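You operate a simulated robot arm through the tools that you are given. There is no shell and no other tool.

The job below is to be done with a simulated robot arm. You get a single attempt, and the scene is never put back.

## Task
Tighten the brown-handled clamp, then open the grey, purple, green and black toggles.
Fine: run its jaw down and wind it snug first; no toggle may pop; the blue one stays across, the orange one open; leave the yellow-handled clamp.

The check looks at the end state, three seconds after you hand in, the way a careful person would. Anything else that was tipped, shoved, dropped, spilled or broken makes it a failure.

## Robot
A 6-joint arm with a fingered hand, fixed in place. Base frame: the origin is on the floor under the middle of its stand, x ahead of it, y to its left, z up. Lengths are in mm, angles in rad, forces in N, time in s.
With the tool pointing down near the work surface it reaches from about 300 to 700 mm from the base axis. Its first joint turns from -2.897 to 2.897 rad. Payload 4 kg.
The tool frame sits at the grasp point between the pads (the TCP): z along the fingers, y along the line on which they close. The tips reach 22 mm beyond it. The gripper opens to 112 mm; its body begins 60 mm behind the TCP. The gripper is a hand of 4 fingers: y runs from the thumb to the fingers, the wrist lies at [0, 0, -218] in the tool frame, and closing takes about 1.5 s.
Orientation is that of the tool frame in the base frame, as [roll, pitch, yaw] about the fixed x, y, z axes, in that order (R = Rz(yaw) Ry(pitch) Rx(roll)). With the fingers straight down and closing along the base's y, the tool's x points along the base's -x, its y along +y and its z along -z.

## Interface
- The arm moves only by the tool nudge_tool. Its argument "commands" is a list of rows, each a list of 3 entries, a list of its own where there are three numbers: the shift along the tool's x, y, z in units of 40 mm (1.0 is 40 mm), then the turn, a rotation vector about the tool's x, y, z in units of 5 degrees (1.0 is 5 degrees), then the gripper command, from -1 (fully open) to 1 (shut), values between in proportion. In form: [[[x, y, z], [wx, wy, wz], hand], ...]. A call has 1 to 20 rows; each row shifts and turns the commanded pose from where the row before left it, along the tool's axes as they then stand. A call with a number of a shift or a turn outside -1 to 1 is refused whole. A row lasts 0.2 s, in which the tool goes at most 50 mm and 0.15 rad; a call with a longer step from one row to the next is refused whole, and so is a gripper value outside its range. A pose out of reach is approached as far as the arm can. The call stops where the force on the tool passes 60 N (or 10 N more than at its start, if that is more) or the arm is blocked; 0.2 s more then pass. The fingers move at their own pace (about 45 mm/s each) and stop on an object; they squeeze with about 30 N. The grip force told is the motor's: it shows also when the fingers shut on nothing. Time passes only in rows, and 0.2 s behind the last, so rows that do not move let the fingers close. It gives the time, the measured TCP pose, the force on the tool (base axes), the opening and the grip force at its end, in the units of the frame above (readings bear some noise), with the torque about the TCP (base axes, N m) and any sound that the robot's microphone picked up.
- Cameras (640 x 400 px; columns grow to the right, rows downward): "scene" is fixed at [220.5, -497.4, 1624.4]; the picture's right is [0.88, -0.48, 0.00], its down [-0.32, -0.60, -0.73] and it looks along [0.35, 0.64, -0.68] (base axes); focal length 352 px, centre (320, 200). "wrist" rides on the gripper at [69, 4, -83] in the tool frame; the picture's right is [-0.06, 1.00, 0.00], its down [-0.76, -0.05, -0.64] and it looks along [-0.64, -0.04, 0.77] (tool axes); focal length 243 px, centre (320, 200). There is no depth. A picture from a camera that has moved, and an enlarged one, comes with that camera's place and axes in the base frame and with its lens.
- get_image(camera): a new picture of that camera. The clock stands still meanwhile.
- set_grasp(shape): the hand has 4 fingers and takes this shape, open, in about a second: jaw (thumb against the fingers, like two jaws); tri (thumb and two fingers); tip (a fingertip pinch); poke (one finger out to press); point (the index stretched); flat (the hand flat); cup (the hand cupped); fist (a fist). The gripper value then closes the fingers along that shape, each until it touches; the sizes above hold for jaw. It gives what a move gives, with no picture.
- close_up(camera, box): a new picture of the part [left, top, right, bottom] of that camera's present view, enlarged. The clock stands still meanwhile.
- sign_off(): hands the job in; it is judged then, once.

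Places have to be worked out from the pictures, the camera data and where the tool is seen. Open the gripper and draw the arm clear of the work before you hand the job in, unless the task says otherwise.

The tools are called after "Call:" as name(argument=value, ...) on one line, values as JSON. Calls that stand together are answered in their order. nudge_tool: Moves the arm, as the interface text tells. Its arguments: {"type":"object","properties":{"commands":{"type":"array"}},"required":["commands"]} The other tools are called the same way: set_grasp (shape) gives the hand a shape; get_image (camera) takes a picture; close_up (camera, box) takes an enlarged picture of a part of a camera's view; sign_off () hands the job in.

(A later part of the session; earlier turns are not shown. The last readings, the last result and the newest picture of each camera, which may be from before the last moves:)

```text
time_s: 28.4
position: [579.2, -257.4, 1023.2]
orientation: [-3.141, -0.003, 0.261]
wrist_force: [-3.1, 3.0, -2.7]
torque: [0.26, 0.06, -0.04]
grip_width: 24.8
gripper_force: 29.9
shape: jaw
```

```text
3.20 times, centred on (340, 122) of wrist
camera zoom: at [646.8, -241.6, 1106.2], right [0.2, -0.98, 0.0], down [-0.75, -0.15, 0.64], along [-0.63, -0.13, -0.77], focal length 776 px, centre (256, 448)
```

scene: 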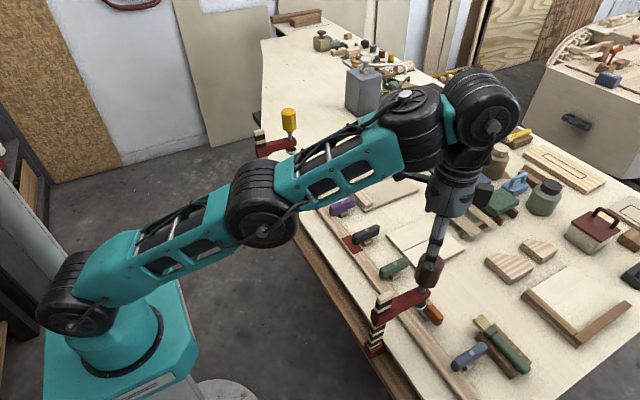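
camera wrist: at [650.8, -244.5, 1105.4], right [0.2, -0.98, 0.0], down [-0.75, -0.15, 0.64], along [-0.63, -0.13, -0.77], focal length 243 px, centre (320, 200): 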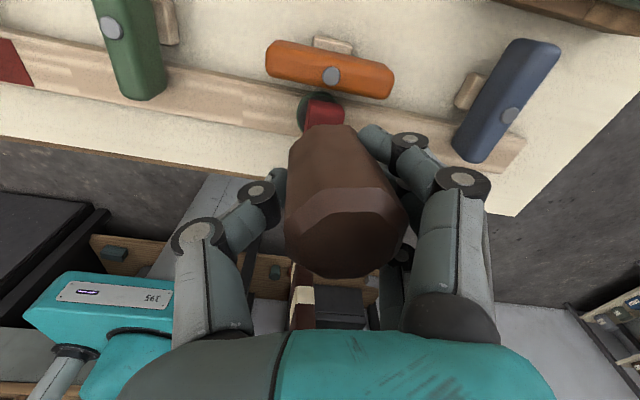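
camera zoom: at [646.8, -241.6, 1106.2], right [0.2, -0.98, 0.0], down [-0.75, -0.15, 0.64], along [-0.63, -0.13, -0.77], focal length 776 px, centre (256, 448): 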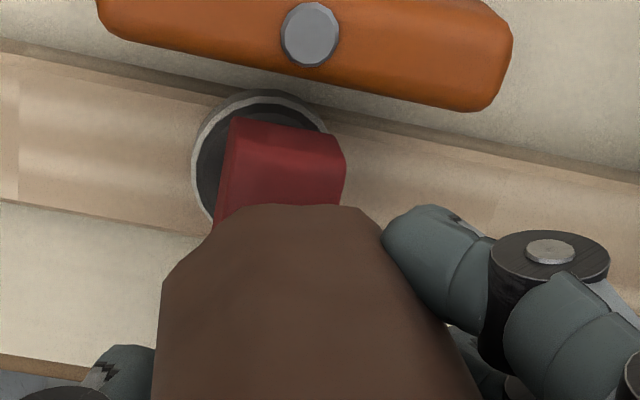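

The ring is white again with the side load gone, so the clamp isn't snug yet; the pad is now well centred on the batten. I'll press down 3 mm with this grip to seat the jaw against the batten.

Call:
nudge_tool(commands=[[[0, 0, 0.04], [0, 0, 0], 1], [[0, 0, 0.04], [0, 0, 0], 1], [[0, 0, 0], [0, 0, 0], 1]])

Call:
close_up(camera="scene", box=[350, 250, 470, 390])

Call:
close_up(camera="wrist", box=[240, 60, 440, 185])

```text
time_s: 29.2
position: [578.5, -257.1, 1021.0]
orientation: [3.138, -0.003, 0.262]
wrist_force: [-2.4, 3.8, 12.5]
torque: [0.11, -0.01, 0.04]
grip_width: 25.7
gripper_force: 29.9
shape: jaw
```

```text
2.86 times, centred on (410, 320) of scene
camera zoom: at [220.5, -497.4, 1624.4], right [0.88, -0.48, 0.0], down [-0.32, -0.6, -0.73], along [0.35, 0.64, -0.68], focal length 1007 px, centre (63, -143)
```

zoom: 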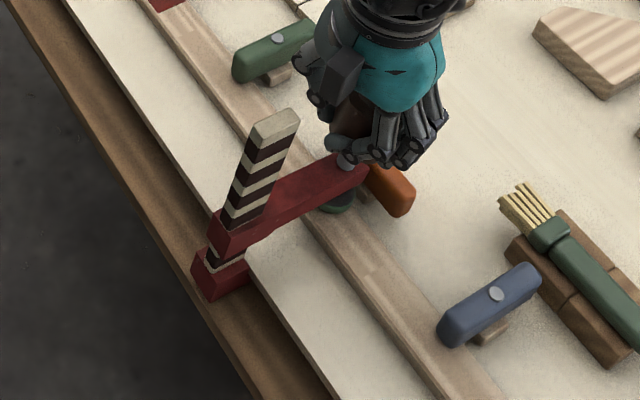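

```text
3.20 times, centred on (340, 122) of wrist
camera zoom: at [646.6, -241.6, 1103.7], right [0.2, -0.98, 0.0], down [-0.75, -0.15, 0.64], along [-0.63, -0.13, -0.77], focal length 776 px, centre (256, 448)
```

zoom: 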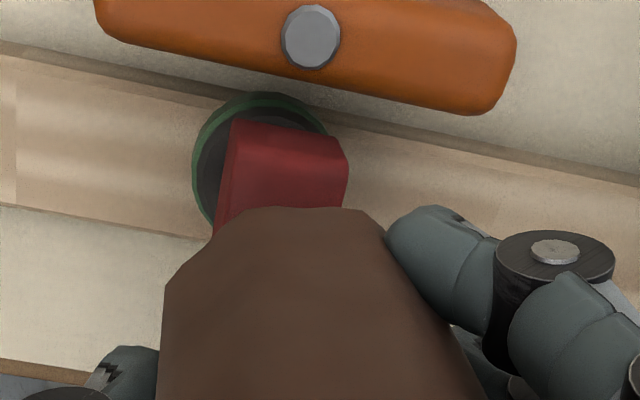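

Pressing down gives a green ring, so the pad makes proper contact. I'll wind another 25° about the handle axis while it is seated.

Call:
nudge_tool(commands=[[[0.018, 0.007, 0], [0, 0, 1], 1], [[0.018, 0.007, 0], [0, 0, 1], 1], [[0.018, 0.007, 0], [0, 0, 1], 1], [[0.018, 0.007, 0], [0, 0, 1], 1], [[0.018, 0.007, 0], [0, 0, 1], 1], [[0, 0, 0], [0, 0, 0], 1]])

Call:
close_up(camera="scene", box=[350, 250, 470, 390])

Call:
get_image(camera="wrist")

```text
time_s: 30.6
position: [581.7, -258.4, 1021.1]
orientation: [3.14, -0.001, -0.176]
wrist_force: [-2.4, 3.5, 12.9]
torque: [0.22, 0.02, -0.05]
grip_width: 26.3
gripper_force: 30.4
shape: jaw
```

```text
2.86 times, centred on (410, 320) of scene
camera zoom: at [220.5, -497.4, 1624.4], right [0.88, -0.48, 0.0], down [-0.32, -0.6, -0.73], along [0.35, 0.64, -0.68], focal length 1007 px, centre (63, -143)
```

zoom: 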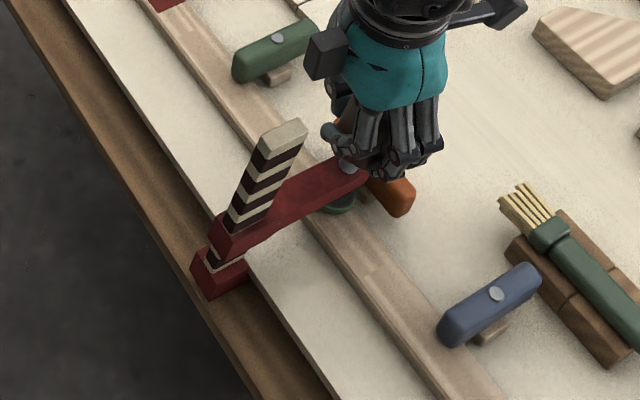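

```text
taken
camera wrist: at [649.4, -273.2, 1103.0], right [-0.24, -0.97, 0.0], down [-0.75, 0.18, 0.64], along [-0.62, 0.15, -0.77], focal length 243 px, centre (320, 200)
```

wrist: 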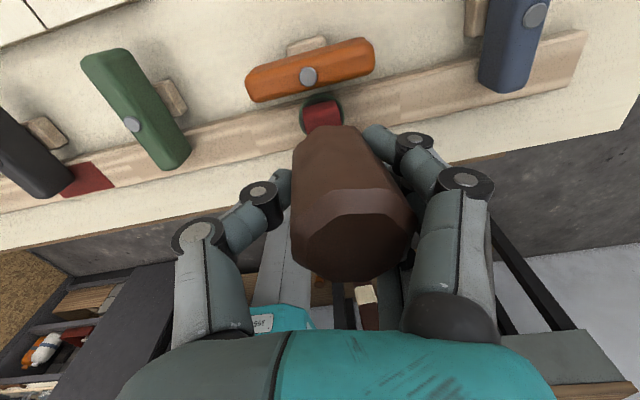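

The wrist still turns freely, and the ring stays green at about 13 N. I'll wind another 60° in the same grip.

Call:
nudge_tool(commands=[[[0.018, 0.007, 0], [0, 0, 1], 1], [[0.018, 0.007, 0], [0, 0, 1], 1], [[0.018, 0.007, 0], [0, 0, 1], 1], [[0.018, 0.007, 0], [0, 0, 1], 1], [[0.018, 0.007, 0], [0, 0, 1], 1], [[0.018, 0.007, 0], [0, 0, 1], 1], [[0.018, 0.007, 0], [0, 0, 1], 1], [[0.018, 0.007, 0], [0, 0, 1], 1], [[0.018, 0.007, 0], [0, 0, 1], 1], [[0.018, 0.007, 0], [0, 0, 1], 1], [[0.018, 0.007, 0], [0, 0, 1], 1], [[0.018, 0.007, 0], [0, 0, 1], 1], [[0, 0, 0], [0, 0, 0], 1]])

Call:
close_up(camera="scene", box=[350, 250, 470, 390])

Call:
get_image(camera="wrist")

```text
time_s: 33.4
position: [586.7, -266.6, 1020.2]
orientation: [3.14, -0.002, -1.224]
wrist_force: [-0.4, 8.7, -2.4]
torque: [0.25, 0.03, -0.04]
grip_width: 26.0
gripper_force: 29.8
shape: jaw
```

```text
2.86 times, centred on (410, 320) of scene
camera zoom: at [220.5, -497.4, 1624.4], right [0.88, -0.48, 0.0], down [-0.32, -0.6, -0.73], along [0.35, 0.64, -0.68], focal length 1007 px, centre (63, -143)
```

zoom: 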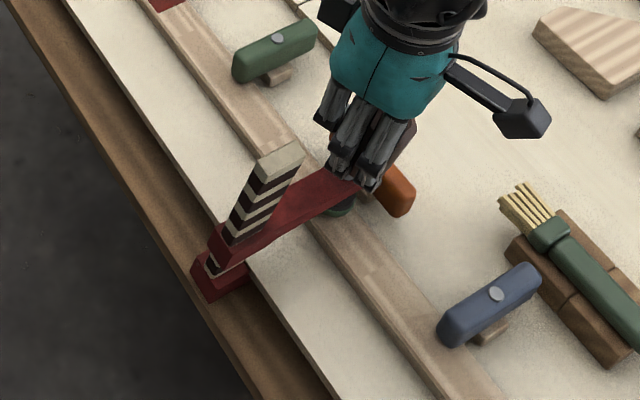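

```text
taken
camera wrist: at [605.8, -330.7, 1102.5], right [-0.96, -0.28, 0.0], down [-0.21, 0.74, 0.64], along [-0.18, 0.62, -0.77], focal length 243 px, centre (320, 200)
```

wrist: 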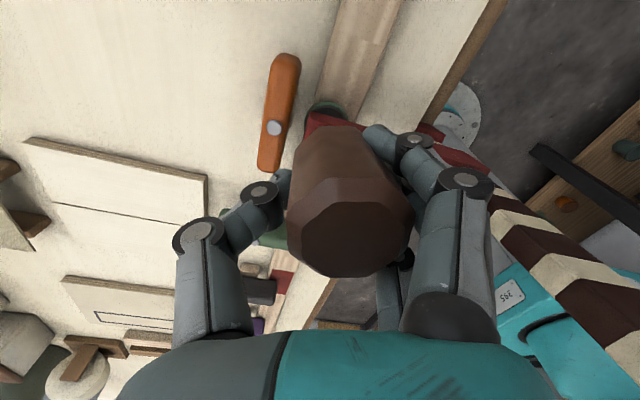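

The ring stays green even though the hand no longer pushes down (wrist z force about -2 N), so the screw itself is pressing now. I'll look at the clamp in close-up.

Call:
close_up(camera="scene", box=[380, 280, 450, 350])

Call:
close_up(camera="wrist", box=[230, 60, 430, 185])

Call:
get_image(camera="scene")

```text
5.71 times, centred on (415, 315) of scene
camera zoom: at [220.5, -497.4, 1624.4], right [0.88, -0.48, 0.0], down [-0.32, -0.6, -0.73], along [0.35, 0.64, -0.68], focal length 2014 px, centre (-223, -457)
```

zoom: 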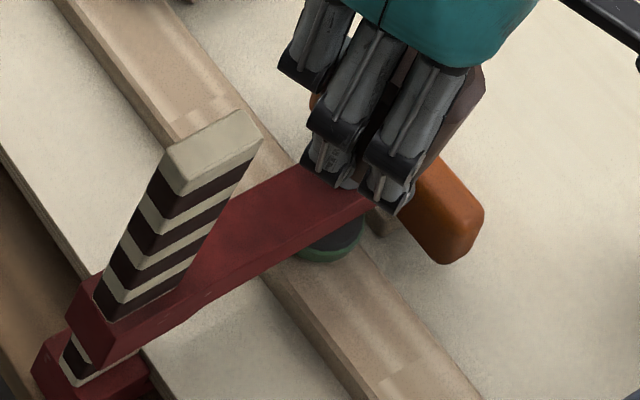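

```text
3.20 times, centred on (330, 122) of wrist
camera zoom: at [605.8, -330.7, 1102.5], right [-0.96, -0.28, 0.0], down [-0.21, 0.74, 0.64], along [-0.18, 0.62, -0.77], focal length 776 px, centre (288, 448)
```

zoom: 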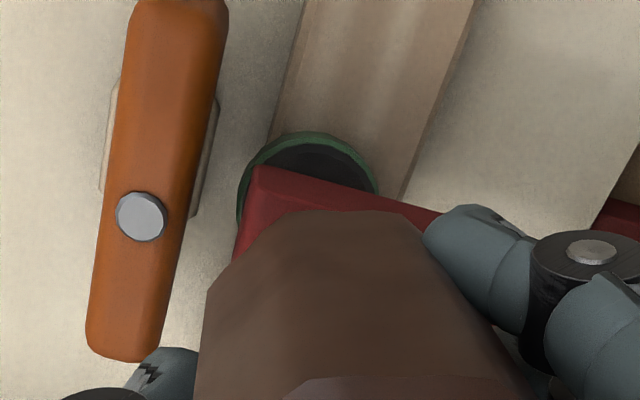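

```text
taken
```

scene: 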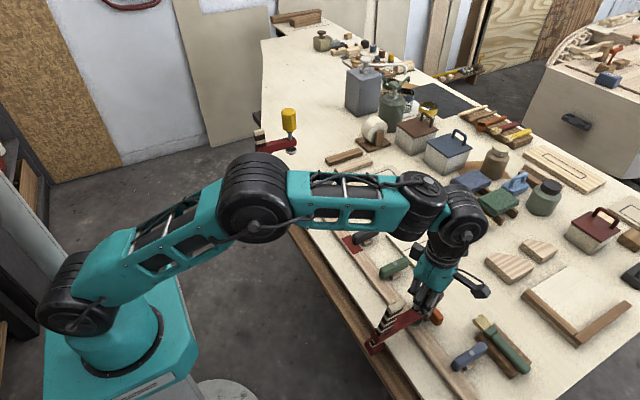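

The ring is clearly green, but the hand has dragged the handle about 14 mm towards -y and the clamp leans that way (8.7 N of side force). I'll ease the hand 10 mm in +y to stand it straighter.

Call:
nudge_tool(commands=[[[-0.08, -0.028, 0], [0, 0, 0], 1], [[-0.08, -0.028, 0], [0, 0, 0], 1], [[-0.08, -0.028, 0], [0, 0, 0], 1], [[0, 0, 0], [0, 0, 0], 1]])

Call:
close_up(camera="scene", box=[360, 270, 460, 370])

Call:
get_image(camera="wrist")

```text
time_s: 34.4
position: [586.0, -256.5, 1020.7]
orientation: [-3.141, -0.004, -1.223]
wrist_force: [-3.7, -1.8, 8.1]
torque: [-0.33, 0.26, 0.0]
grip_width: 26.1
gripper_force: 29.8
shape: jaw
```

```text
4.00 times, centred on (410, 320) of scene
camera zoom: at [220.5, -497.4, 1624.4], right [0.88, -0.48, 0.0], down [-0.32, -0.6, -0.73], along [0.35, 0.64, -0.68], focal length 1410 px, centre (-40, -280)
```

zoom: 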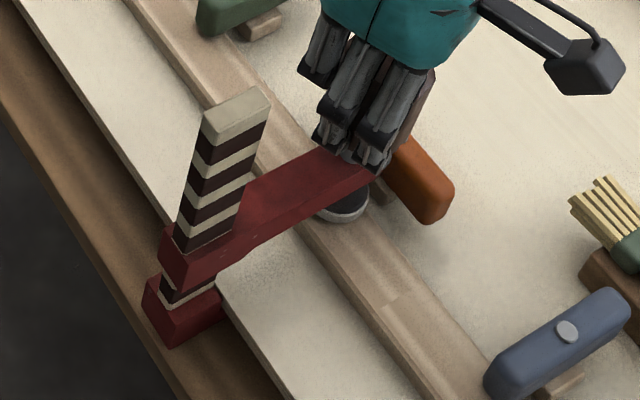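

```text
taken
camera wrist: at [605.4, -320.9, 1103.7], right [-0.96, -0.28, 0.0], down [-0.22, 0.74, 0.64], along [-0.18, 0.61, -0.77], focal length 243 px, centre (320, 200)
```

wrist: 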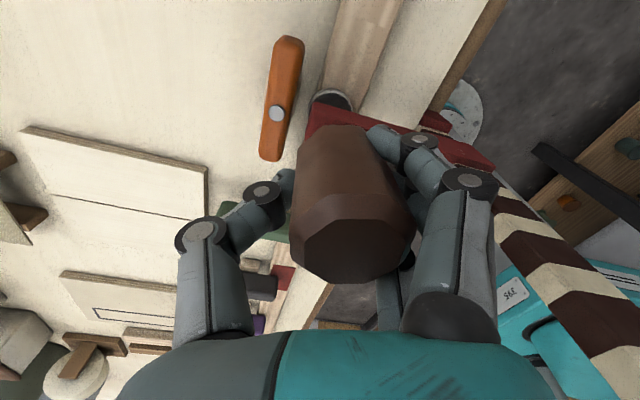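

Standing straight, the ring is white again, so the clamp needs more turns. The handle axis is at (0,+11) in the tool frame, so I'll use that for the compensation, press 2 mm down and wind another 40°.

Call:
nudge_tool(commands=[[[0, 0, 0.05], [0, 0, 0], 1], [[0.024, 0.001, 0], [0, 0, 1], 1], [[0.024, 0.001, 0], [0, 0, 1], 1], [[0.024, 0.001, 0], [0, 0, 1], 1], [[0.024, 0.001, 0], [0, 0, 1], 1], [[0.024, 0.001, 0], [0, 0, 1], 1], [[0.024, 0.001, 0], [0, 0, 1], 1], [[0.024, 0.001, 0], [0, 0, 1], 1], [[0.024, 0.001, 0], [0, 0, 1], 1], [[0, 0, 0], [0, 0, 0], 1]])

Call:
close_up(camera="scene", box=[360, 270, 460, 370])

Call:
get_image(camera="wrist")

```text
time_s: 36.6
position: [586.6, -266.4, 1018.1]
orientation: [-3.141, -0.014, -1.914]
wrist_force: [14.4, 9.4, 13.2]
torque: [0.17, 0.02, -0.05]
grip_width: 25.4
gripper_force: 29.9
shape: jaw
out of reach, approached as far as the arm can: row 9
```

```text
4.00 times, centred on (410, 320) of scene
camera zoom: at [220.5, -497.4, 1624.4], right [0.88, -0.48, 0.0], down [-0.32, -0.6, -0.73], along [0.35, 0.64, -0.68], focal length 1410 px, centre (-40, -280)
```

zoom: 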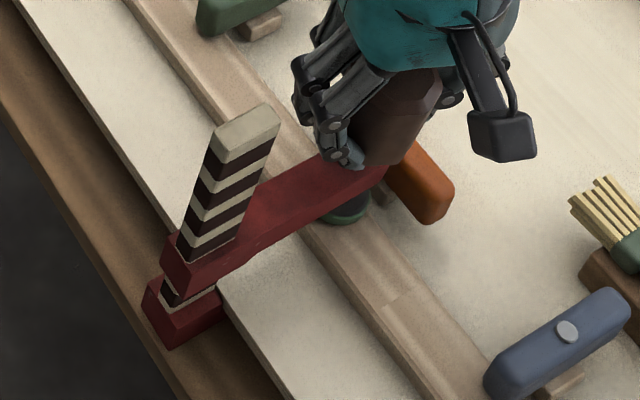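

```text
taken
camera wrist: at [559.6, -327.9, 1102.4], right [-0.92, 0.4, 0.0], down [0.31, 0.71, 0.63], along [0.25, 0.58, -0.78], focal length 243 px, centre (320, 200)
```

wrist: 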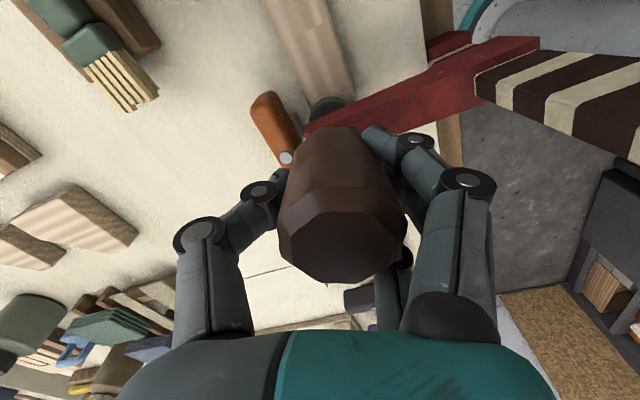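

The wrist reached its limit at yaw≈-1.91 (note the side load). I'll open part-way so the clamp relaxes, rise clear of the handle, and see how the pad sits by itself.

Call:
nudge_tool(commands=[[[0, 0, 0], [0, 0, 0], -0.3], [[0, 0, 0], [0, 0, 0], -0.3], [[0, 0, 0], [0, 0, 0], -0.3], [[0, 0, 0], [0, 0, 0], -0.3], [[0, 0, 0], [0, 0, 0], -0.3], [[0, 0, -0.4], [0, 0, 0], -0.3], [[0, 0, -0.5], [0, 0, 0], -0.3], [[0, 0, -0.5], [0, 0, 0], -0.3], [[0, 0, 0], [0, 0, 0], -0.3]])

Call:
close_up(camera="scene", box=[360, 250, 460, 370])

Call:
get_image(camera="wrist")

```text
time_s: 38.6
position: [585.6, -267.3, 1075.9]
orientation: [-3.14, -0.005, -1.92]
wrist_force: [-0.2, -0.2, -1.2]
torque: [0.01, 0.03, 0.01]
grip_width: 72.5
gripper_force: 0.1
shape: jaw
```

```text
3.33 times, centred on (410, 310) of scene
camera zoom: at [220.5, -497.4, 1624.4], right [0.88, -0.48, 0.0], down [-0.32, -0.6, -0.73], along [0.35, 0.64, -0.68], focal length 1175 px, centre (20, -167)
```

zoom: 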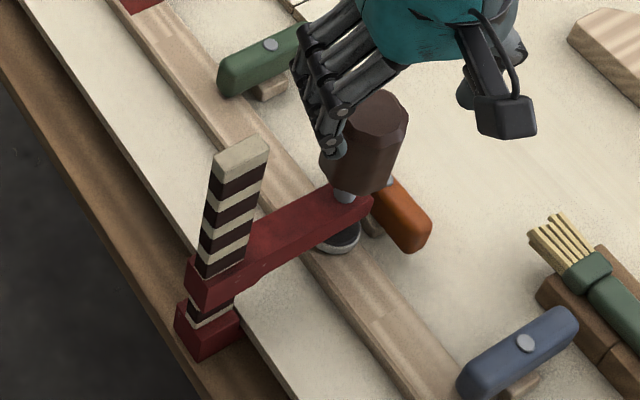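

```text
taken
camera wrist: at [558.8, -329.2, 1158.4], right [-0.92, 0.4, 0.0], down [0.31, 0.71, 0.64], along [0.26, 0.58, -0.77], focal length 243 px, centre (320, 200)
```

wrist: 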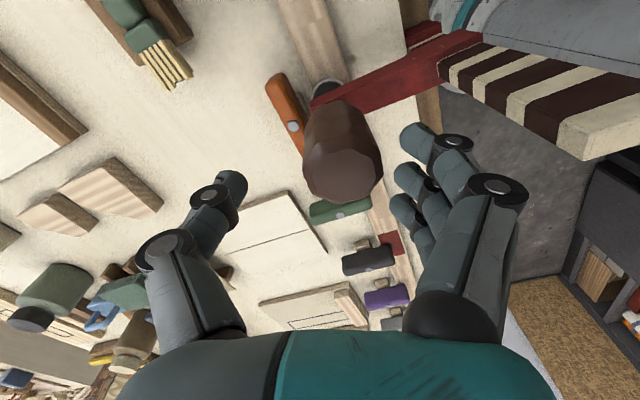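

With the hand off, the clamp stands nearly upright with a white ring. I'll take detailed views to see how far the screw has moved and where the pad sits relative to the batten.

Call:
close_up(camera="scene", box=[400, 270, 440, 335])

Call:
close_up(camera="scene", box=[365, 285, 415, 365])

Call:
close_up(camera="wrist", box=[260, 40, 460, 240])

```text
6.15 times, centred on (420, 302) of scene
camera zoom: at [220.5, -497.4, 1624.4], right [0.88, -0.48, 0.0], down [-0.32, -0.6, -0.73], along [0.35, 0.64, -0.68], focal length 2168 px, centre (-295, -431)
```

zoom: 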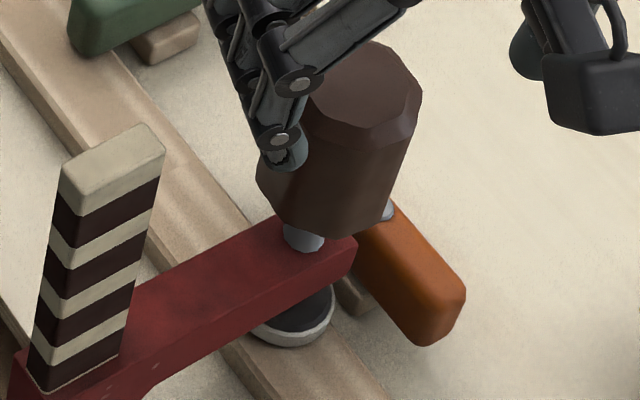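

```text
5.00 times, centred on (390, 325) of scene
camera zoom: at [220.5, -497.4, 1624.4], right [0.88, -0.48, 0.0], down [-0.32, -0.6, -0.73], along [0.35, 0.64, -0.68], focal length 1762 px, centre (-30, -425)
```

zoom: 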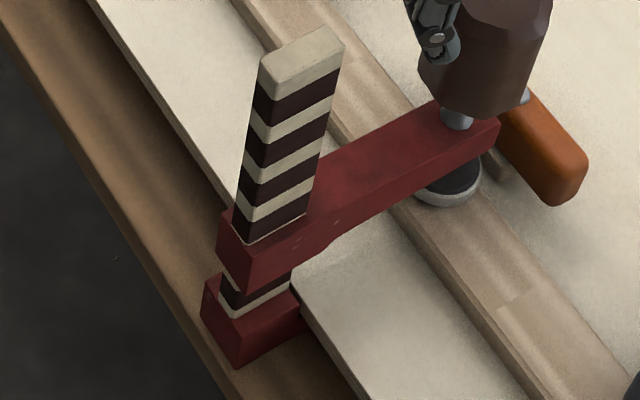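

```text
2.00 times, centred on (360, 140) of wrist
camera zoom: at [558.8, -329.2, 1158.4], right [-0.92, 0.4, 0.0], down [0.31, 0.71, 0.64], along [0.26, 0.58, -0.77], focal length 485 px, centre (240, 320)
```

zoom: 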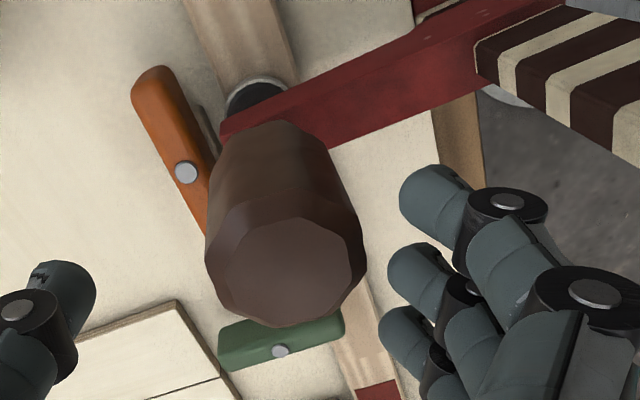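

I'll use this view as the "before" reference: the handle bottom is about 17 px above the arm in the crop. I'll rise clear of the handle and turn the wrist back about 255° for another stroke.

Call:
nudge_tool(commands=[[[0, 0, -0.6], [0, 0, 0], -0.3], [[0, 0, 0], [0, 0, -1], -0.3], [[0, 0, 0], [0, 0, -1], -0.3], [[0, 0, 0], [0, 0, -1], -0.3], [[0, 0, 0], [0, 0, -1], -0.3], [[0, 0, 0], [0, 0, -1], -0.3], [[0, 0, 0], [0, 0, -1], -0.3], [[0, 0, 0], [0, 0, -1], -0.3], [[0, 0, 0], [0, 0, -1], -0.3], [[0, 0, 0], [0, 0, -1], -0.3], [[0, 0, 0], [0, 0, -1], -0.3], [[0, 0, 0], [0, 0, -1], -0.3], [[0, 0, 0], [0, 0, -1], -0.3], [[0, 0, 0], [0, 0, -1], -0.3], [[0, 0, 0], [0, 0, -1], -0.3], [[0, 0, 0], [0, 0, -1], -0.3], [[0, 0, 0], [0, 0, -1], -0.3], [[0, 0, 0], [0, 0, -1], -0.3], [[0, 0, 0], [0, 0, -1], -0.3], [[0, 0, 0], [0, 0, -1], -0.3]])

Call:
nudge_tool(commands=[[[0, 0, 0], [0, 0, -1], -0.3], [[0, 0, 0], [0, 0, -1], -0.3], [[0, 0, 0], [0, 0, -1], -0.3], [[0, 0, 0], [0, 0, -1], -0.3], [[0, 0, 0], [0, 0, -1], -0.3], [[0, 0, 0], [0, 0, -1], -0.3], [[0, 0, 0], [0, 0, -1], -0.3], [[0, 0, 0], [0, 0, -1], -0.3], [[0, 0, 0], [0, 0, -1], -0.3], [[0, 0, 0], [0, 0, -1], -0.3], [[0, 0, 0], [0, 0, -1], -0.3], [[0, 0, 0], [0, 0, -1], -0.3], [[0, 0, 0], [0, 0, -1], -0.3], [[0, 0, 0], [0, 0, -1], -0.3], [[0, 0, 0], [0, 0, -1], -0.3], [[0, 0, 0], [0, 0, -1], -0.3], [[0, 0, 0], [0, 0, -1], -0.3], [[0, 0, 0], [0, 0, -1], -0.3], [[0, 0, 0], [0, 0, -1], -0.3], [[0, 0, 0], [0, 0, -1], -0.3]])

Call:
nudge_tool(commands=[[[0, 0, 0], [0, 0, -1], -0.3], [[0, 0, 0], [0, 0, -1], -0.3], [[0, 0, 0], [0, 0, -1], -0.3], [[0, 0, 0], [0, 0, -1], -0.3], [[0, 0, 0], [0, 0, -1], -0.3], [[0, 0, 0], [0, 0, -1], -0.3], [[0, 0, 0], [0, 0, -1], -0.3], [[0, 0, 0], [0, 0, -1], -0.3], [[0, 0, 0], [0, 0, -1], -0.3], [[0, 0, 0], [0, 0, -1], -0.3], [[0, 0, 0], [0, 0, -1], -0.3], [[0, 0, 0], [0, 0, -1], -0.3], [[0, 0, 0], [0, 0, 0], -0.3]])

Call:
get_image(camera="wrist")

Call:
close_up(camera="scene", box=[365, 255, 445, 355])

```text
time_s: 42.8
position: [586.3, -267.5, 1098.6]
orientation: [3.139, -0.002, -0.26]
wrist_force: [-0.1, 0.4, 0.2]
torque: [-0.01, 0.0, -0.04]
grip_width: 72.5
gripper_force: 0.0
shape: jaw
```

```text
time_s: 47.0
position: [585.7, -268.4, 1098.5]
orientation: [-3.141, 0.001, 1.484]
wrist_force: [0.1, -0.2, 0.1]
torque: [0.02, 0.02, 0.0]
grip_width: 72.4
gripper_force: 0.0
shape: jaw
```

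```text
time_s: 49.8
position: [586.3, -267.3, 1098.8]
orientation: [-3.142, 0.003, 2.532]
wrist_force: [-0.2, -0.1, 0.7]
torque: [-0.01, -0.01, -0.01]
grip_width: 72.3
gripper_force: 0.1
shape: jaw
```

```text
taken
camera wrist: at [532.3, -222.3, 1181.5], right [0.62, 0.78, 0.0], down [0.6, -0.48, 0.64], along [0.5, -0.4, -0.77], focal length 243 px, centre (320, 200)
```

wrist: 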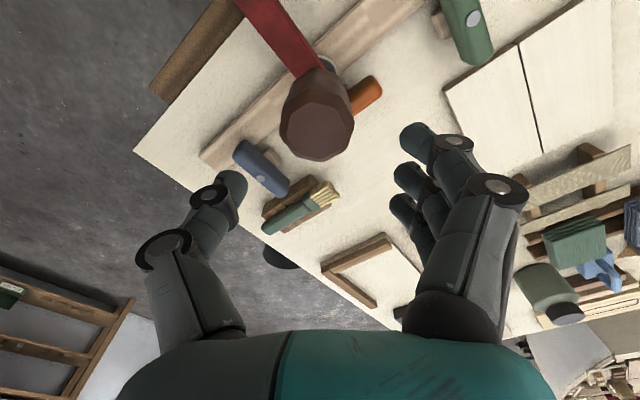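

```text
4.00 times, centred on (405, 305) of scene
camera zoom: at [220.5, -497.4, 1624.4], right [0.88, -0.48, 0.0], down [-0.32, -0.6, -0.73], along [0.35, 0.64, -0.68], focal length 1410 px, centre (-20, -220)
```

zoom: 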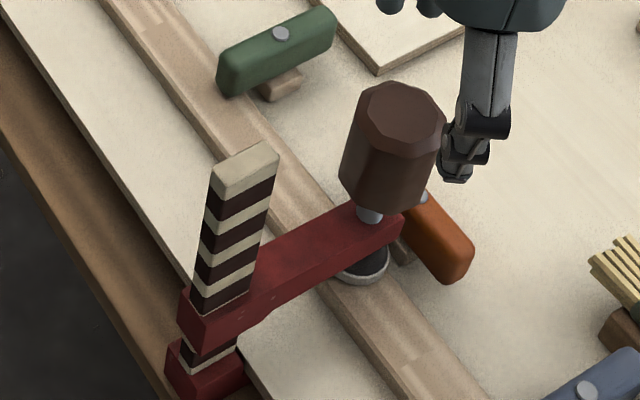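

The handle top triangulates to about (579.5,-262,1047). I'll offset the TCP so the handle sits at the hand's natural grip centre, open fully, descend to TCP z≈1022 and grip.

Call:
nudge_tool(commands=[[[0.215, -0.2385, 0], [0, 0, 0], -1], [[0, 0, 0], [0, 0, 0], -1], [[0, 0, 0.5], [0, 0, 0], -1], [[0, 0, 0.5], [0, 0, 0], -1], [[0, 0, 0.5], [0, 0, 0], -1], [[0, 0, 0.4], [0, 0, 0], -1], [[0, 0, 0], [0, 0, 0], -1]])

Call:
get_image(camera="wrist")

```text
time_s: 51.4
position: [574.4, -271.3, 1022.2]
orientation: [-3.14, 0.002, 2.532]
wrist_force: [0.0, -0.9, -0.2]
torque: [0.0, 0.0, -0.01]
grip_width: 111.9
gripper_force: 0.0
shape: jaw
```

```text
taken
camera wrist: at [519.9, -225.4, 1105.5], right [0.62, 0.78, 0.0], down [0.6, -0.48, 0.64], along [0.5, -0.4, -0.77], focal length 243 px, centre (320, 200)
```

wrist: 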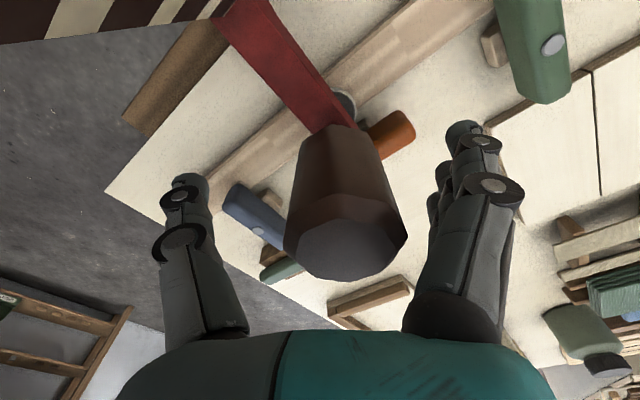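

The handle is between the fingers, slightly towards the finger side as planned. I'll close on it, then look at the readings.

Call:
nudge_tool(commands=[[[0, 0, 0], [0, 0, 0], 1], [[0, 0, 0], [0, 0, 0], 1], [[0, 0, 0], [0, 0, 0], 1], [[0, 0, 0], [0, 0, 0], 1], [[0, 0, 0], [0, 0, 0], 1], [[0, 0, 0], [0, 0, 0], 1], [[0, 0, 0], [0, 0, 0], 1], [[0, 0, 0], [0, 0, 0], 1]])

Call:
get_image(camera="wrist")

Call:
close_up(camera="scene", box=[365, 255, 445, 355])

```text
time_s: 53.2
position: [574.8, -271.7, 1022.4]
orientation: [-3.139, 0.0, 2.53]
wrist_force: [1.1, -0.4, 0.6]
torque: [0.03, -0.05, 0.04]
grip_width: 27.2
gripper_force: 30.3
shape: jaw
```

```text
taken
camera wrist: at [520.0, -225.4, 1105.5], right [0.62, 0.78, 0.0], down [0.6, -0.48, 0.64], along [0.5, -0.4, -0.77], focal length 243 px, centre (320, 200)
```

wrist: 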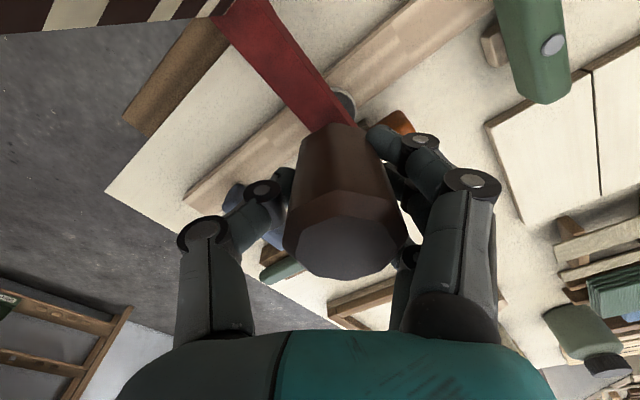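

```text
4.00 times, centred on (405, 305) of scene
camera zoom: at [220.5, -497.4, 1624.4], right [0.88, -0.48, 0.0], down [-0.32, -0.6, -0.73], along [0.35, 0.64, -0.68], focal length 1410 px, centre (-20, -220)
```

zoom: 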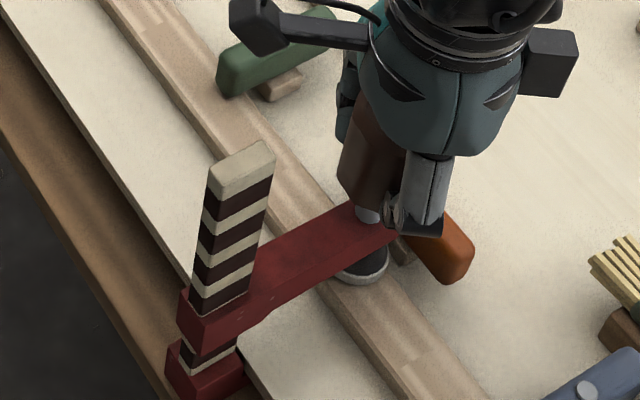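

I have a clean grip with no side force. I'll wind 95° clockwise about the handle axis.

Call:
nudge_tool(commands=[[[0.022, 0.001, 0], [0, 0, 1], 1], [[0.022, 0.001, 0], [0, 0, 1], 1], [[0.022, 0.001, 0], [0, 0, 1], 1], [[0.022, 0.001, 0], [0, 0, 1], 1], [[0.022, 0.001, 0], [0, 0, 1], 1], [[0.022, 0.001, 0], [0, 0, 1], 1], [[0.022, 0.001, 0], [0, 0, 1], 1], [[0.022, 0.001, 0], [0, 0, 1], 1], [[0.022, 0.001, 0], [0, 0, 1], 1], [[0.022, 0.001, 0], [0, 0, 1], 1], [[0.022, 0.001, 0], [0, 0, 1], 1], [[0.022, 0.001, 0], [0, 0, 1], 1], [[0.022, 0.001, 0], [0, 0, 1], 1], [[0.022, 0.001, 0], [0, 0, 1], 1], [[0.022, 0.001, 0], [0, 0, 1], 1], [[0.022, 0.001, 0], [0, 0, 1], 1], [[0.022, 0.001, 0], [0, 0, 1], 1], [[0.022, 0.001, 0], [0, 0, 1], 1], [[0.022, 0.001, 0], [0, 0, 1], 1], [[0, 0, 0], [0, 0, 0], 1]])

Call:
get_image(camera="wrist")

Call:
close_up(camera="scene", box=[365, 255, 445, 355])

```text
time_s: 57.4
position: [570.2, -255.4, 1022.9]
orientation: [-3.141, 0.003, 0.87]
wrist_force: [-3.3, -5.2, -12.3]
torque: [-0.03, 0.17, -0.05]
grip_width: 27.5
gripper_force: 29.6
shape: jaw
```

```text
taken
camera wrist: at [618.9, -203.9, 1105.1], right [0.72, -0.69, 0.0], down [-0.53, -0.55, 0.64], along [-0.44, -0.46, -0.77], focal length 243 px, centre (320, 200)
```

wrist: 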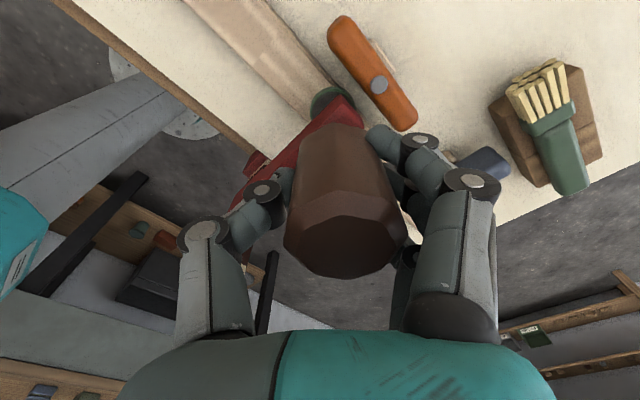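

```text
4.00 times, centred on (405, 305) of scene
camera zoom: at [220.5, -497.4, 1624.4], right [0.88, -0.48, 0.0], down [-0.32, -0.6, -0.73], along [0.35, 0.64, -0.68], focal length 1410 px, centre (-20, -220)
```

zoom: 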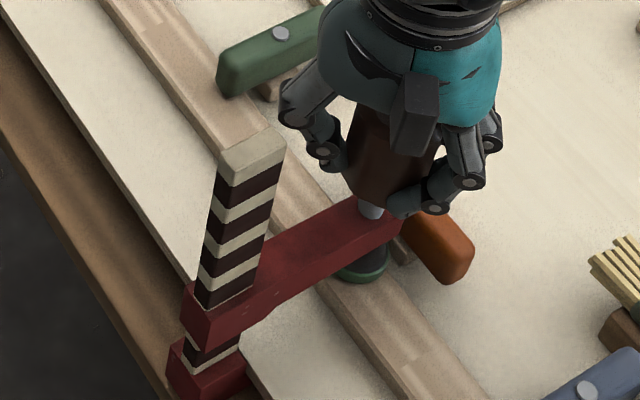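

The ring is green, and the hand is being pulled down (-12 N) as the handle screws in, so clockwise is the tightening direction and the screw is loading the pad. I'll follow it down 2 mm to relieve that pull, then check the ring.

Call:
nudge_tool(commands=[[[0, 0, 0.03], [0, 0, 0], 1], [[0, 0, 0.03], [0, 0, 0], 1], [[0, 0, 0], [0, 0, 0], 1]])

Call:
close_up(camera="scene", box=[365, 255, 445, 355])

Call:
close_up(camera="wrist", box=[240, 60, 440, 185])

```text
time_s: 58.2
position: [571.5, -255.7, 1021.3]
orientation: [3.137, -0.001, 0.875]
wrist_force: [-4.5, -3.1, 1.0]
torque: [-0.07, 0.04, -0.02]
grip_width: 27.3
gripper_force: 29.9
shape: jaw
```

```text
4.00 times, centred on (405, 305) of scene
camera zoom: at [220.5, -497.4, 1624.4], right [0.88, -0.48, 0.0], down [-0.32, -0.6, -0.73], along [0.35, 0.64, -0.68], focal length 1410 px, centre (-20, -220)
```

zoom: 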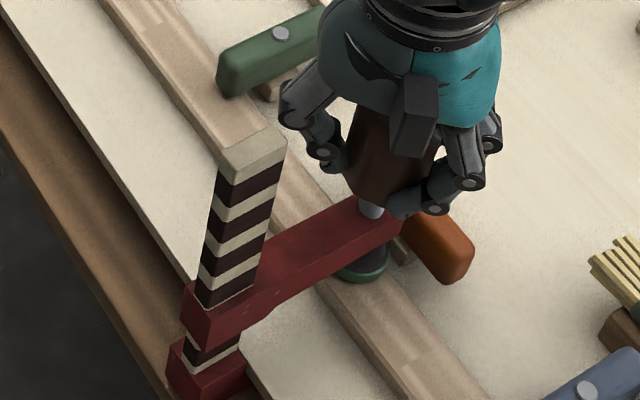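

```text
3.20 times, centred on (340, 122) of wrist
camera zoom: at [619.0, -203.7, 1104.2], right [0.72, -0.69, 0.0], down [-0.53, -0.55, 0.64], along [-0.44, -0.47, -0.77], focal length 776 px, centre (256, 448)
```

zoom: 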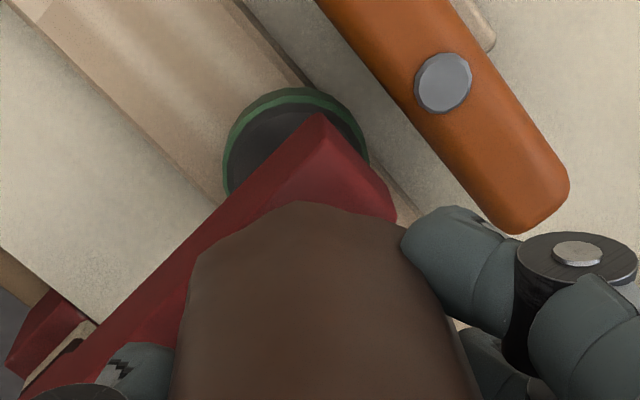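

The ring is green with essentially no vertical hand force, so the clamp is holding itself. I'll wind another 45°, following the handle down slightly, to make it properly snug.

Call:
nudge_tool(commands=[[[0.022, 0.001, 0.003], [0, 0, 1], 1], [[0.022, 0.001, 0.003], [0, 0, 1], 1], [[0.022, 0.001, 0.003], [0, 0, 1], 1], [[0.022, 0.001, 0.003], [0, 0, 1], 1], [[0.022, 0.001, 0.003], [0, 0, 1], 1], [[0.022, 0.001, 0.003], [0, 0, 1], 1], [[0.022, 0.001, 0.003], [0, 0, 1], 1], [[0.022, 0.001, 0.003], [0, 0, 1], 1], [[0.022, 0.001, 0.003], [0, 0, 1], 1], [[0, 0, 0], [0, 0, 0], 1]])

Call:
close_up(camera="scene", box=[365, 255, 445, 355])

Call:
get_image(camera="wrist")

```text
time_s: 60.4
position: [577.6, -252.4, 1019.5]
orientation: [3.138, -0.001, 0.084]
wrist_force: [-6.9, 0.1, 11.3]
torque: [-0.05, 0.09, -0.07]
grip_width: 27.6
gripper_force: 30.1
shape: jaw
```

```text
4.00 times, centred on (405, 305) of scene
camera zoom: at [220.5, -497.4, 1624.4], right [0.88, -0.48, 0.0], down [-0.32, -0.6, -0.73], along [0.35, 0.64, -0.68], focal length 1410 px, centre (-20, -220)
```

zoom: 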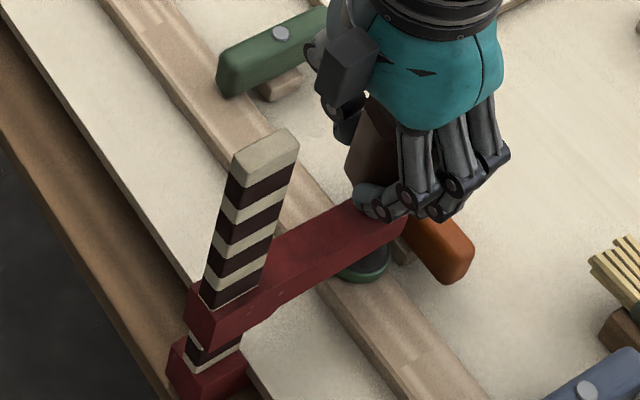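

```text
taken
camera wrist: at [647.1, -248.4, 1102.8], right [0.02, -1.0, 0.0], down [-0.77, -0.02, 0.64], along [-0.64, -0.02, -0.77], focal length 243 px, centre (320, 200)
```

wrist: 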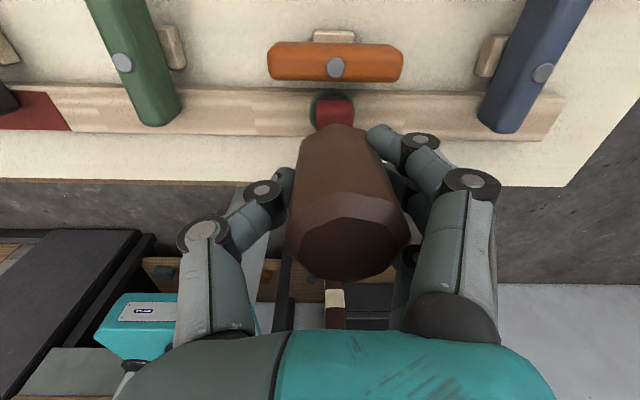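

The ring stays green and I followed down slightly too much (+11 N), with little turning torque so far. I'll wind another 50° without following, so the z force tells me what the screw does.

Call:
nudge_tool(commands=[[[0.022, 0.001, 0], [0, 0, 1], 1], [[0.022, 0.001, 0], [0, 0, 1], 1], [[0.022, 0.001, 0], [0, 0, 1], 1], [[0.022, 0.001, 0], [0, 0, 1], 1], [[0.022, 0.001, 0], [0, 0, 1], 1], [[0.022, 0.001, 0], [0, 0, 1], 1], [[0.022, 0.001, 0], [0, 0, 1], 1], [[0.022, 0.001, 0], [0, 0, 1], 1], [[0.022, 0.001, 0], [0, 0, 1], 1], [[0.022, 0.001, 0], [0, 0, 1], 1], [[0, 0, 0], [0, 0, 0], 1]])

Call:
close_up(camera="scene", box=[365, 255, 445, 355])

Call:
get_image(camera="wrist")

```text
time_s: 62.8
position: [585.7, -254.1, 1019.3]
orientation: [3.141, -0.002, -0.787]
wrist_force: [-4.9, 5.3, 4.8]
torque: [0.1, 0.1, -0.03]
grip_width: 27.7
gripper_force: 30.1
shape: jaw
```

```text
4.00 times, centred on (405, 305) of scene
camera zoom: at [220.5, -497.4, 1624.4], right [0.88, -0.48, 0.0], down [-0.32, -0.6, -0.73], along [0.35, 0.64, -0.68], focal length 1410 px, centre (-20, -220)
```

zoom: 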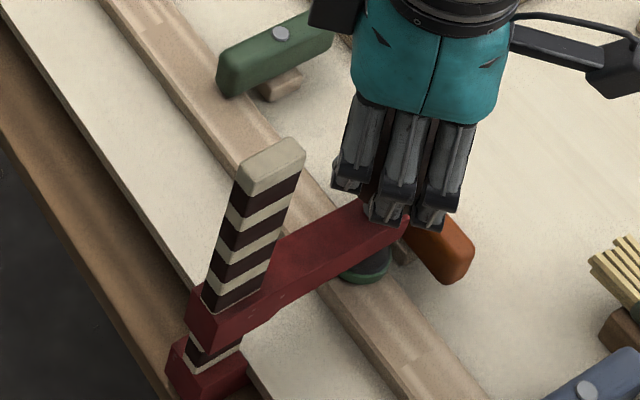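

```text
taken
camera wrist: at [631.8, -304.5, 1102.5], right [-0.75, -0.66, 0.0], down [-0.51, 0.58, 0.64], along [-0.42, 0.48, -0.77], focal length 243 px, centre (320, 200)
```

wrist: 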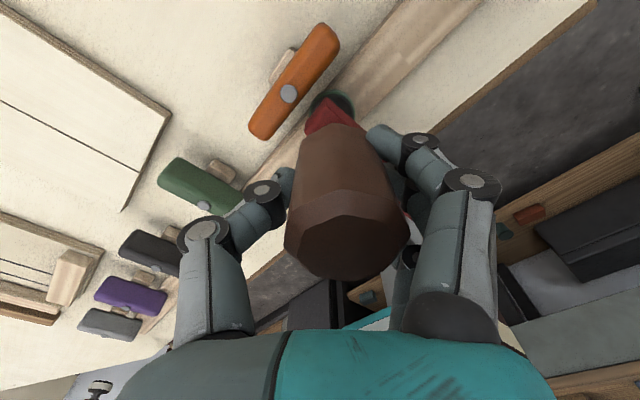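

Force z fell from 11 to 5 N, so the handle keeps screwing in, and the ring stays green. I'll wind another 50° to the end of this stroke.

Call:
nudge_tool(commands=[[[0.022, 0.001, 0], [0, 0, 1], 1], [[0.022, 0.001, 0], [0, 0, 1], 1], [[0.022, 0.001, 0], [0, 0, 1], 1], [[0.022, 0.001, 0], [0, 0, 1], 1], [[0.022, 0.001, 0], [0, 0, 1], 1], [[0.022, 0.001, 0], [0, 0, 1], 1], [[0.022, 0.001, 0], [0, 0, 1], 1], [[0.022, 0.001, 0], [0, 0, 1], 1], [[0.022, 0.001, 0], [0, 0, 1], 1], [[0.022, 0.001, 0], [0, 0, 1], 1], [[0, 0, 0], [0, 0, 0], 1]])

Call:
close_up(camera="scene", box=[365, 255, 445, 355])

Call:
get_image(camera="wrist")

```text
time_s: 65.2
position: [589.9, -262.2, 1018.8]
orientation: [3.141, -0.002, -1.659]
wrist_force: [-2.1, 7.5, -3.9]
torque: [0.14, 0.0, -0.06]
grip_width: 27.8
gripper_force: 30.0
shape: jaw
```

```text
4.00 times, centred on (405, 305) of scene
camera zoom: at [220.5, -497.4, 1624.4], right [0.88, -0.48, 0.0], down [-0.32, -0.6, -0.73], along [0.35, 0.64, -0.68], focal length 1410 px, centre (-20, -220)
```

zoom: 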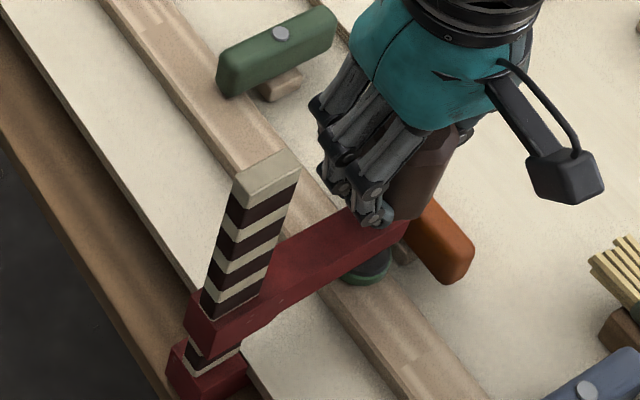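

```text
taken
camera wrist: at [579.0, -328.8, 1102.3], right [-0.99, 0.15, 0.0], down [0.12, 0.76, 0.64], along [0.1, 0.63, -0.77], focal length 243 px, centre (320, 200)
```

wrist: 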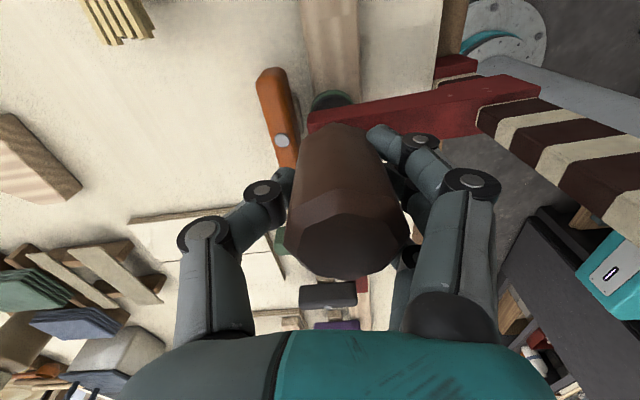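

The ring is still green. I'll release part-way, rise clear of the handle, and see whether the clamp stays green by itself.

Call:
nudge_tool(commands=[[[0, 0, 0], [0, 0, 0], -0.3], [[0, 0, 0], [0, 0, 0], -0.3], [[0, 0, 0], [0, 0, 0], -0.3], [[0, 0, 0], [0, 0, 0], -0.3], [[0, 0, 0], [0, 0, 0], -0.3], [[0, 0, -0.4], [0, 0, 0], -0.3], [[0, 0, -0.5], [0, 0, 0], -0.3], [[0, 0, -0.5], [0, 0, 0], -0.3], [[0, 0, -0.5], [0, 0, 0], -0.3], [[0, 0, 0], [0, 0, 0], -0.3]])

Call:
close_up(camera="scene", box=[365, 255, 445, 355])

Call:
get_image(camera="wrist")

```text
time_s: 67.4
position: [588.4, -261.4, 1096.0]
orientation: [-3.141, 0.0, -1.657]
wrist_force: [0.3, 0.4, -0.2]
torque: [-0.02, 0.02, 0.0]
grip_width: 72.7
gripper_force: 0.1
shape: jaw
```

```text
4.00 times, centred on (405, 305) of scene
camera zoom: at [220.5, -497.4, 1624.4], right [0.88, -0.48, 0.0], down [-0.32, -0.6, -0.73], along [0.35, 0.64, -0.68], focal length 1410 px, centre (-20, -220)
```

zoom: 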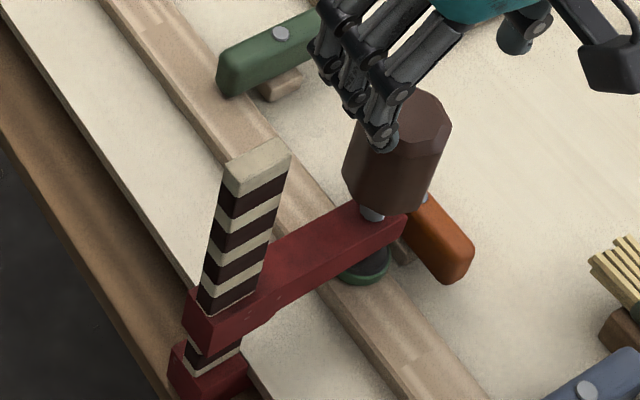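

```text
taken
camera wrist: at [578.8, -328.6, 1178.6], right [-0.99, 0.15, 0.0], down [0.12, 0.76, 0.64], along [0.1, 0.63, -0.77], focal length 243 px, centre (320, 200)
```

wrist: 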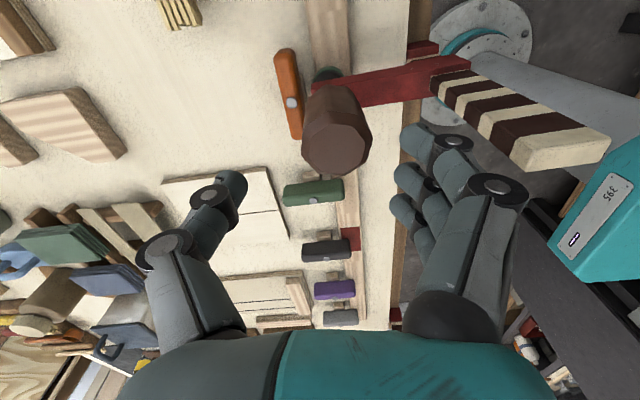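

The ring stays green with the hand off, so the clamp is holding by itself. For margin I'll take one more stroke, turning the wrist back above the handle first.

Call:
nudge_tool(commands=[[[0, 0, 0], [0, 0, -1], -0.3], [[0, 0, 0], [0, 0, -1], -0.3], [[0, 0, 0], [0, 0, -1], -0.3], [[0, 0, 0], [0, 0, -1], -0.3], [[0, 0, 0], [0, 0, -1], -0.3], [[0, 0, 0], [0, 0, -1], -0.3], [[0, 0, 0], [0, 0, -1], -0.3], [[0, 0, 0], [0, 0, -1], -0.3], [[0, 0, 0], [0, 0, -1], -0.3], [[0, 0, 0], [0, 0, -1], -0.3], [[0, 0, 0], [0, 0, -1], -0.3], [[0, 0, 0], [0, 0, -1], -0.3], [[0, 0, 0], [0, 0, -1], -0.3], [[0, 0, 0], [0, 0, -1], -0.3], [[0, 0, 0], [0, 0, -1], -0.3], [[0, 0, 0], [0, 0, -1], -0.3], [[0, 0, 0], [0, 0, -1], -0.3], [[0, 0, 0], [0, 0, -1], -0.3], [[0, 0, 0], [0, 0, -1], -0.3], [[0, 0, 0], [0, 0, -1], -0.3]])

Call:
nudge_tool(commands=[[[0, 0, 0], [0, 0, -1], -0.3], [[0, 0, 0], [0, 0, -1], -0.3], [[0, 0, 0], [0, 0, -1], -0.3], [[0, 0, 0], [0, 0, -1], -0.3], [[0, 0, 0], [0, 0, -1], -0.3], [[0, 0, 0], [0, 0, -1], -0.3], [[0, 0, 0], [0, 0, -1], -0.3], [[0, 0, 0], [0, 0, -1], -0.3], [[0, 0, 0], [0, 0, -1], -0.3], [[0, 0, 0], [0, 0, -1], -0.3], [[0, 0, 0], [0, 0, -1], -0.3], [[0, 0, 0], [0, 0, -1], -0.3], [[0, 0, 0], [0, 0, -1], -0.3], [[0, 0, 0], [0, 0, -1], -0.3], [[0, 0, 0], [0, 0, -1], -0.3], [[0, 0, 0], [0, 0, -1], -0.3], [[0, 0, 0], [0, 0, -1], -0.3], [[0, 0, 0], [0, 0, -1], -0.3], [[0, 0, 0], [0, 0, -1], -0.3], [[0, 0, 0], [0, 0, -1], -0.3]])

Call:
nudge_tool(commands=[[[0, 0, 0], [0, 0, -1], -0.3], [[0, 0, 0], [0, 0, -1], -0.3], [[0, 0, 0], [0, 0, -1], -0.3], [[0, 0, 0], [0, 0, -1], -0.3], [[0, 0, 0], [0, 0, -1], -0.3], [[0, 0, 0], [0, 0, -1], -0.3], [[0, 0, 0], [0, 0, -1], -0.3], [[0, 0, 0], [0, 0, -1], -0.3], [[0, 0, 0], [0, 0, 0], -1], [[0, 0, 0], [0, 0, 0], -1]])

Call:
get_image(camera="wrist")

Call:
close_up(camera="scene", box=[365, 255, 445, 355])

```text
time_s: 71.6
position: [588.8, -262.7, 1095.3]
orientation: [3.139, -0.001, 0.089]
wrist_force: [-0.1, 0.3, -0.6]
torque: [0.0, -0.02, 0.02]
grip_width: 72.3
gripper_force: 0.0
shape: jaw
```

```text
time_s: 75.8
position: [587.7, -262.4, 1095.9]
orientation: [-3.142, 0.002, 1.832]
wrist_force: [-0.4, 0.0, 0.0]
torque: [0.0, 0.01, 0.01]
grip_width: 72.6
gripper_force: 0.0
shape: jaw
```

```text
time_s: 78.0
position: [590.7, -262.2, 1094.7]
orientation: [-3.14, 0.001, 2.531]
wrist_force: [-0.1, 0.2, -0.9]
torque: [0.02, 0.0, 0.0]
grip_width: 112.0
gripper_force: 0.0
shape: jaw
```

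```text
taken
camera wrist: at [535.2, -217.1, 1178.3], right [0.62, 0.78, 0.0], down [0.6, -0.48, 0.64], along [0.5, -0.4, -0.77], focal length 243 px, centre (320, 200)
```

wrist: 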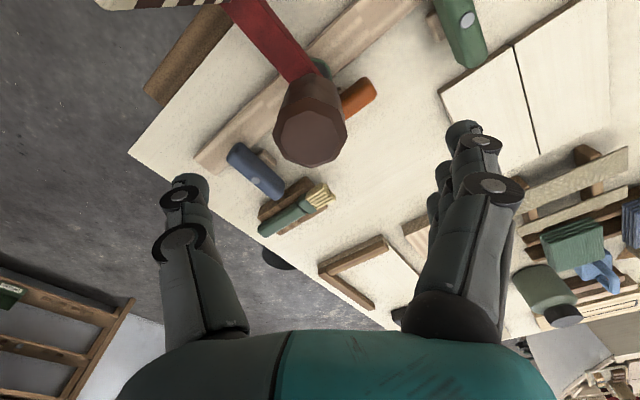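

```text
4.00 times, centred on (405, 305) of scene
camera zoom: at [220.5, -497.4, 1624.4], right [0.88, -0.48, 0.0], down [-0.32, -0.6, -0.73], along [0.35, 0.64, -0.68], focal length 1410 px, centre (-20, -220)
```

zoom: 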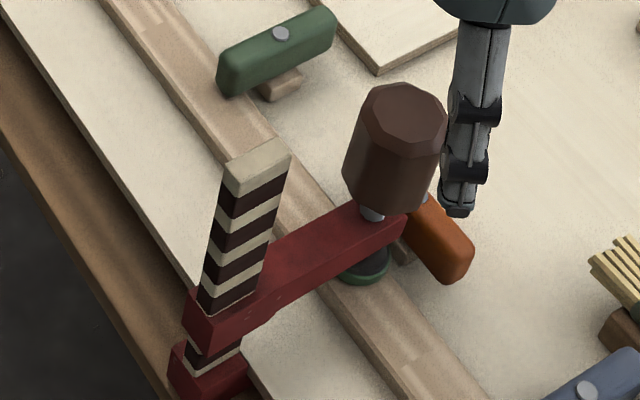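

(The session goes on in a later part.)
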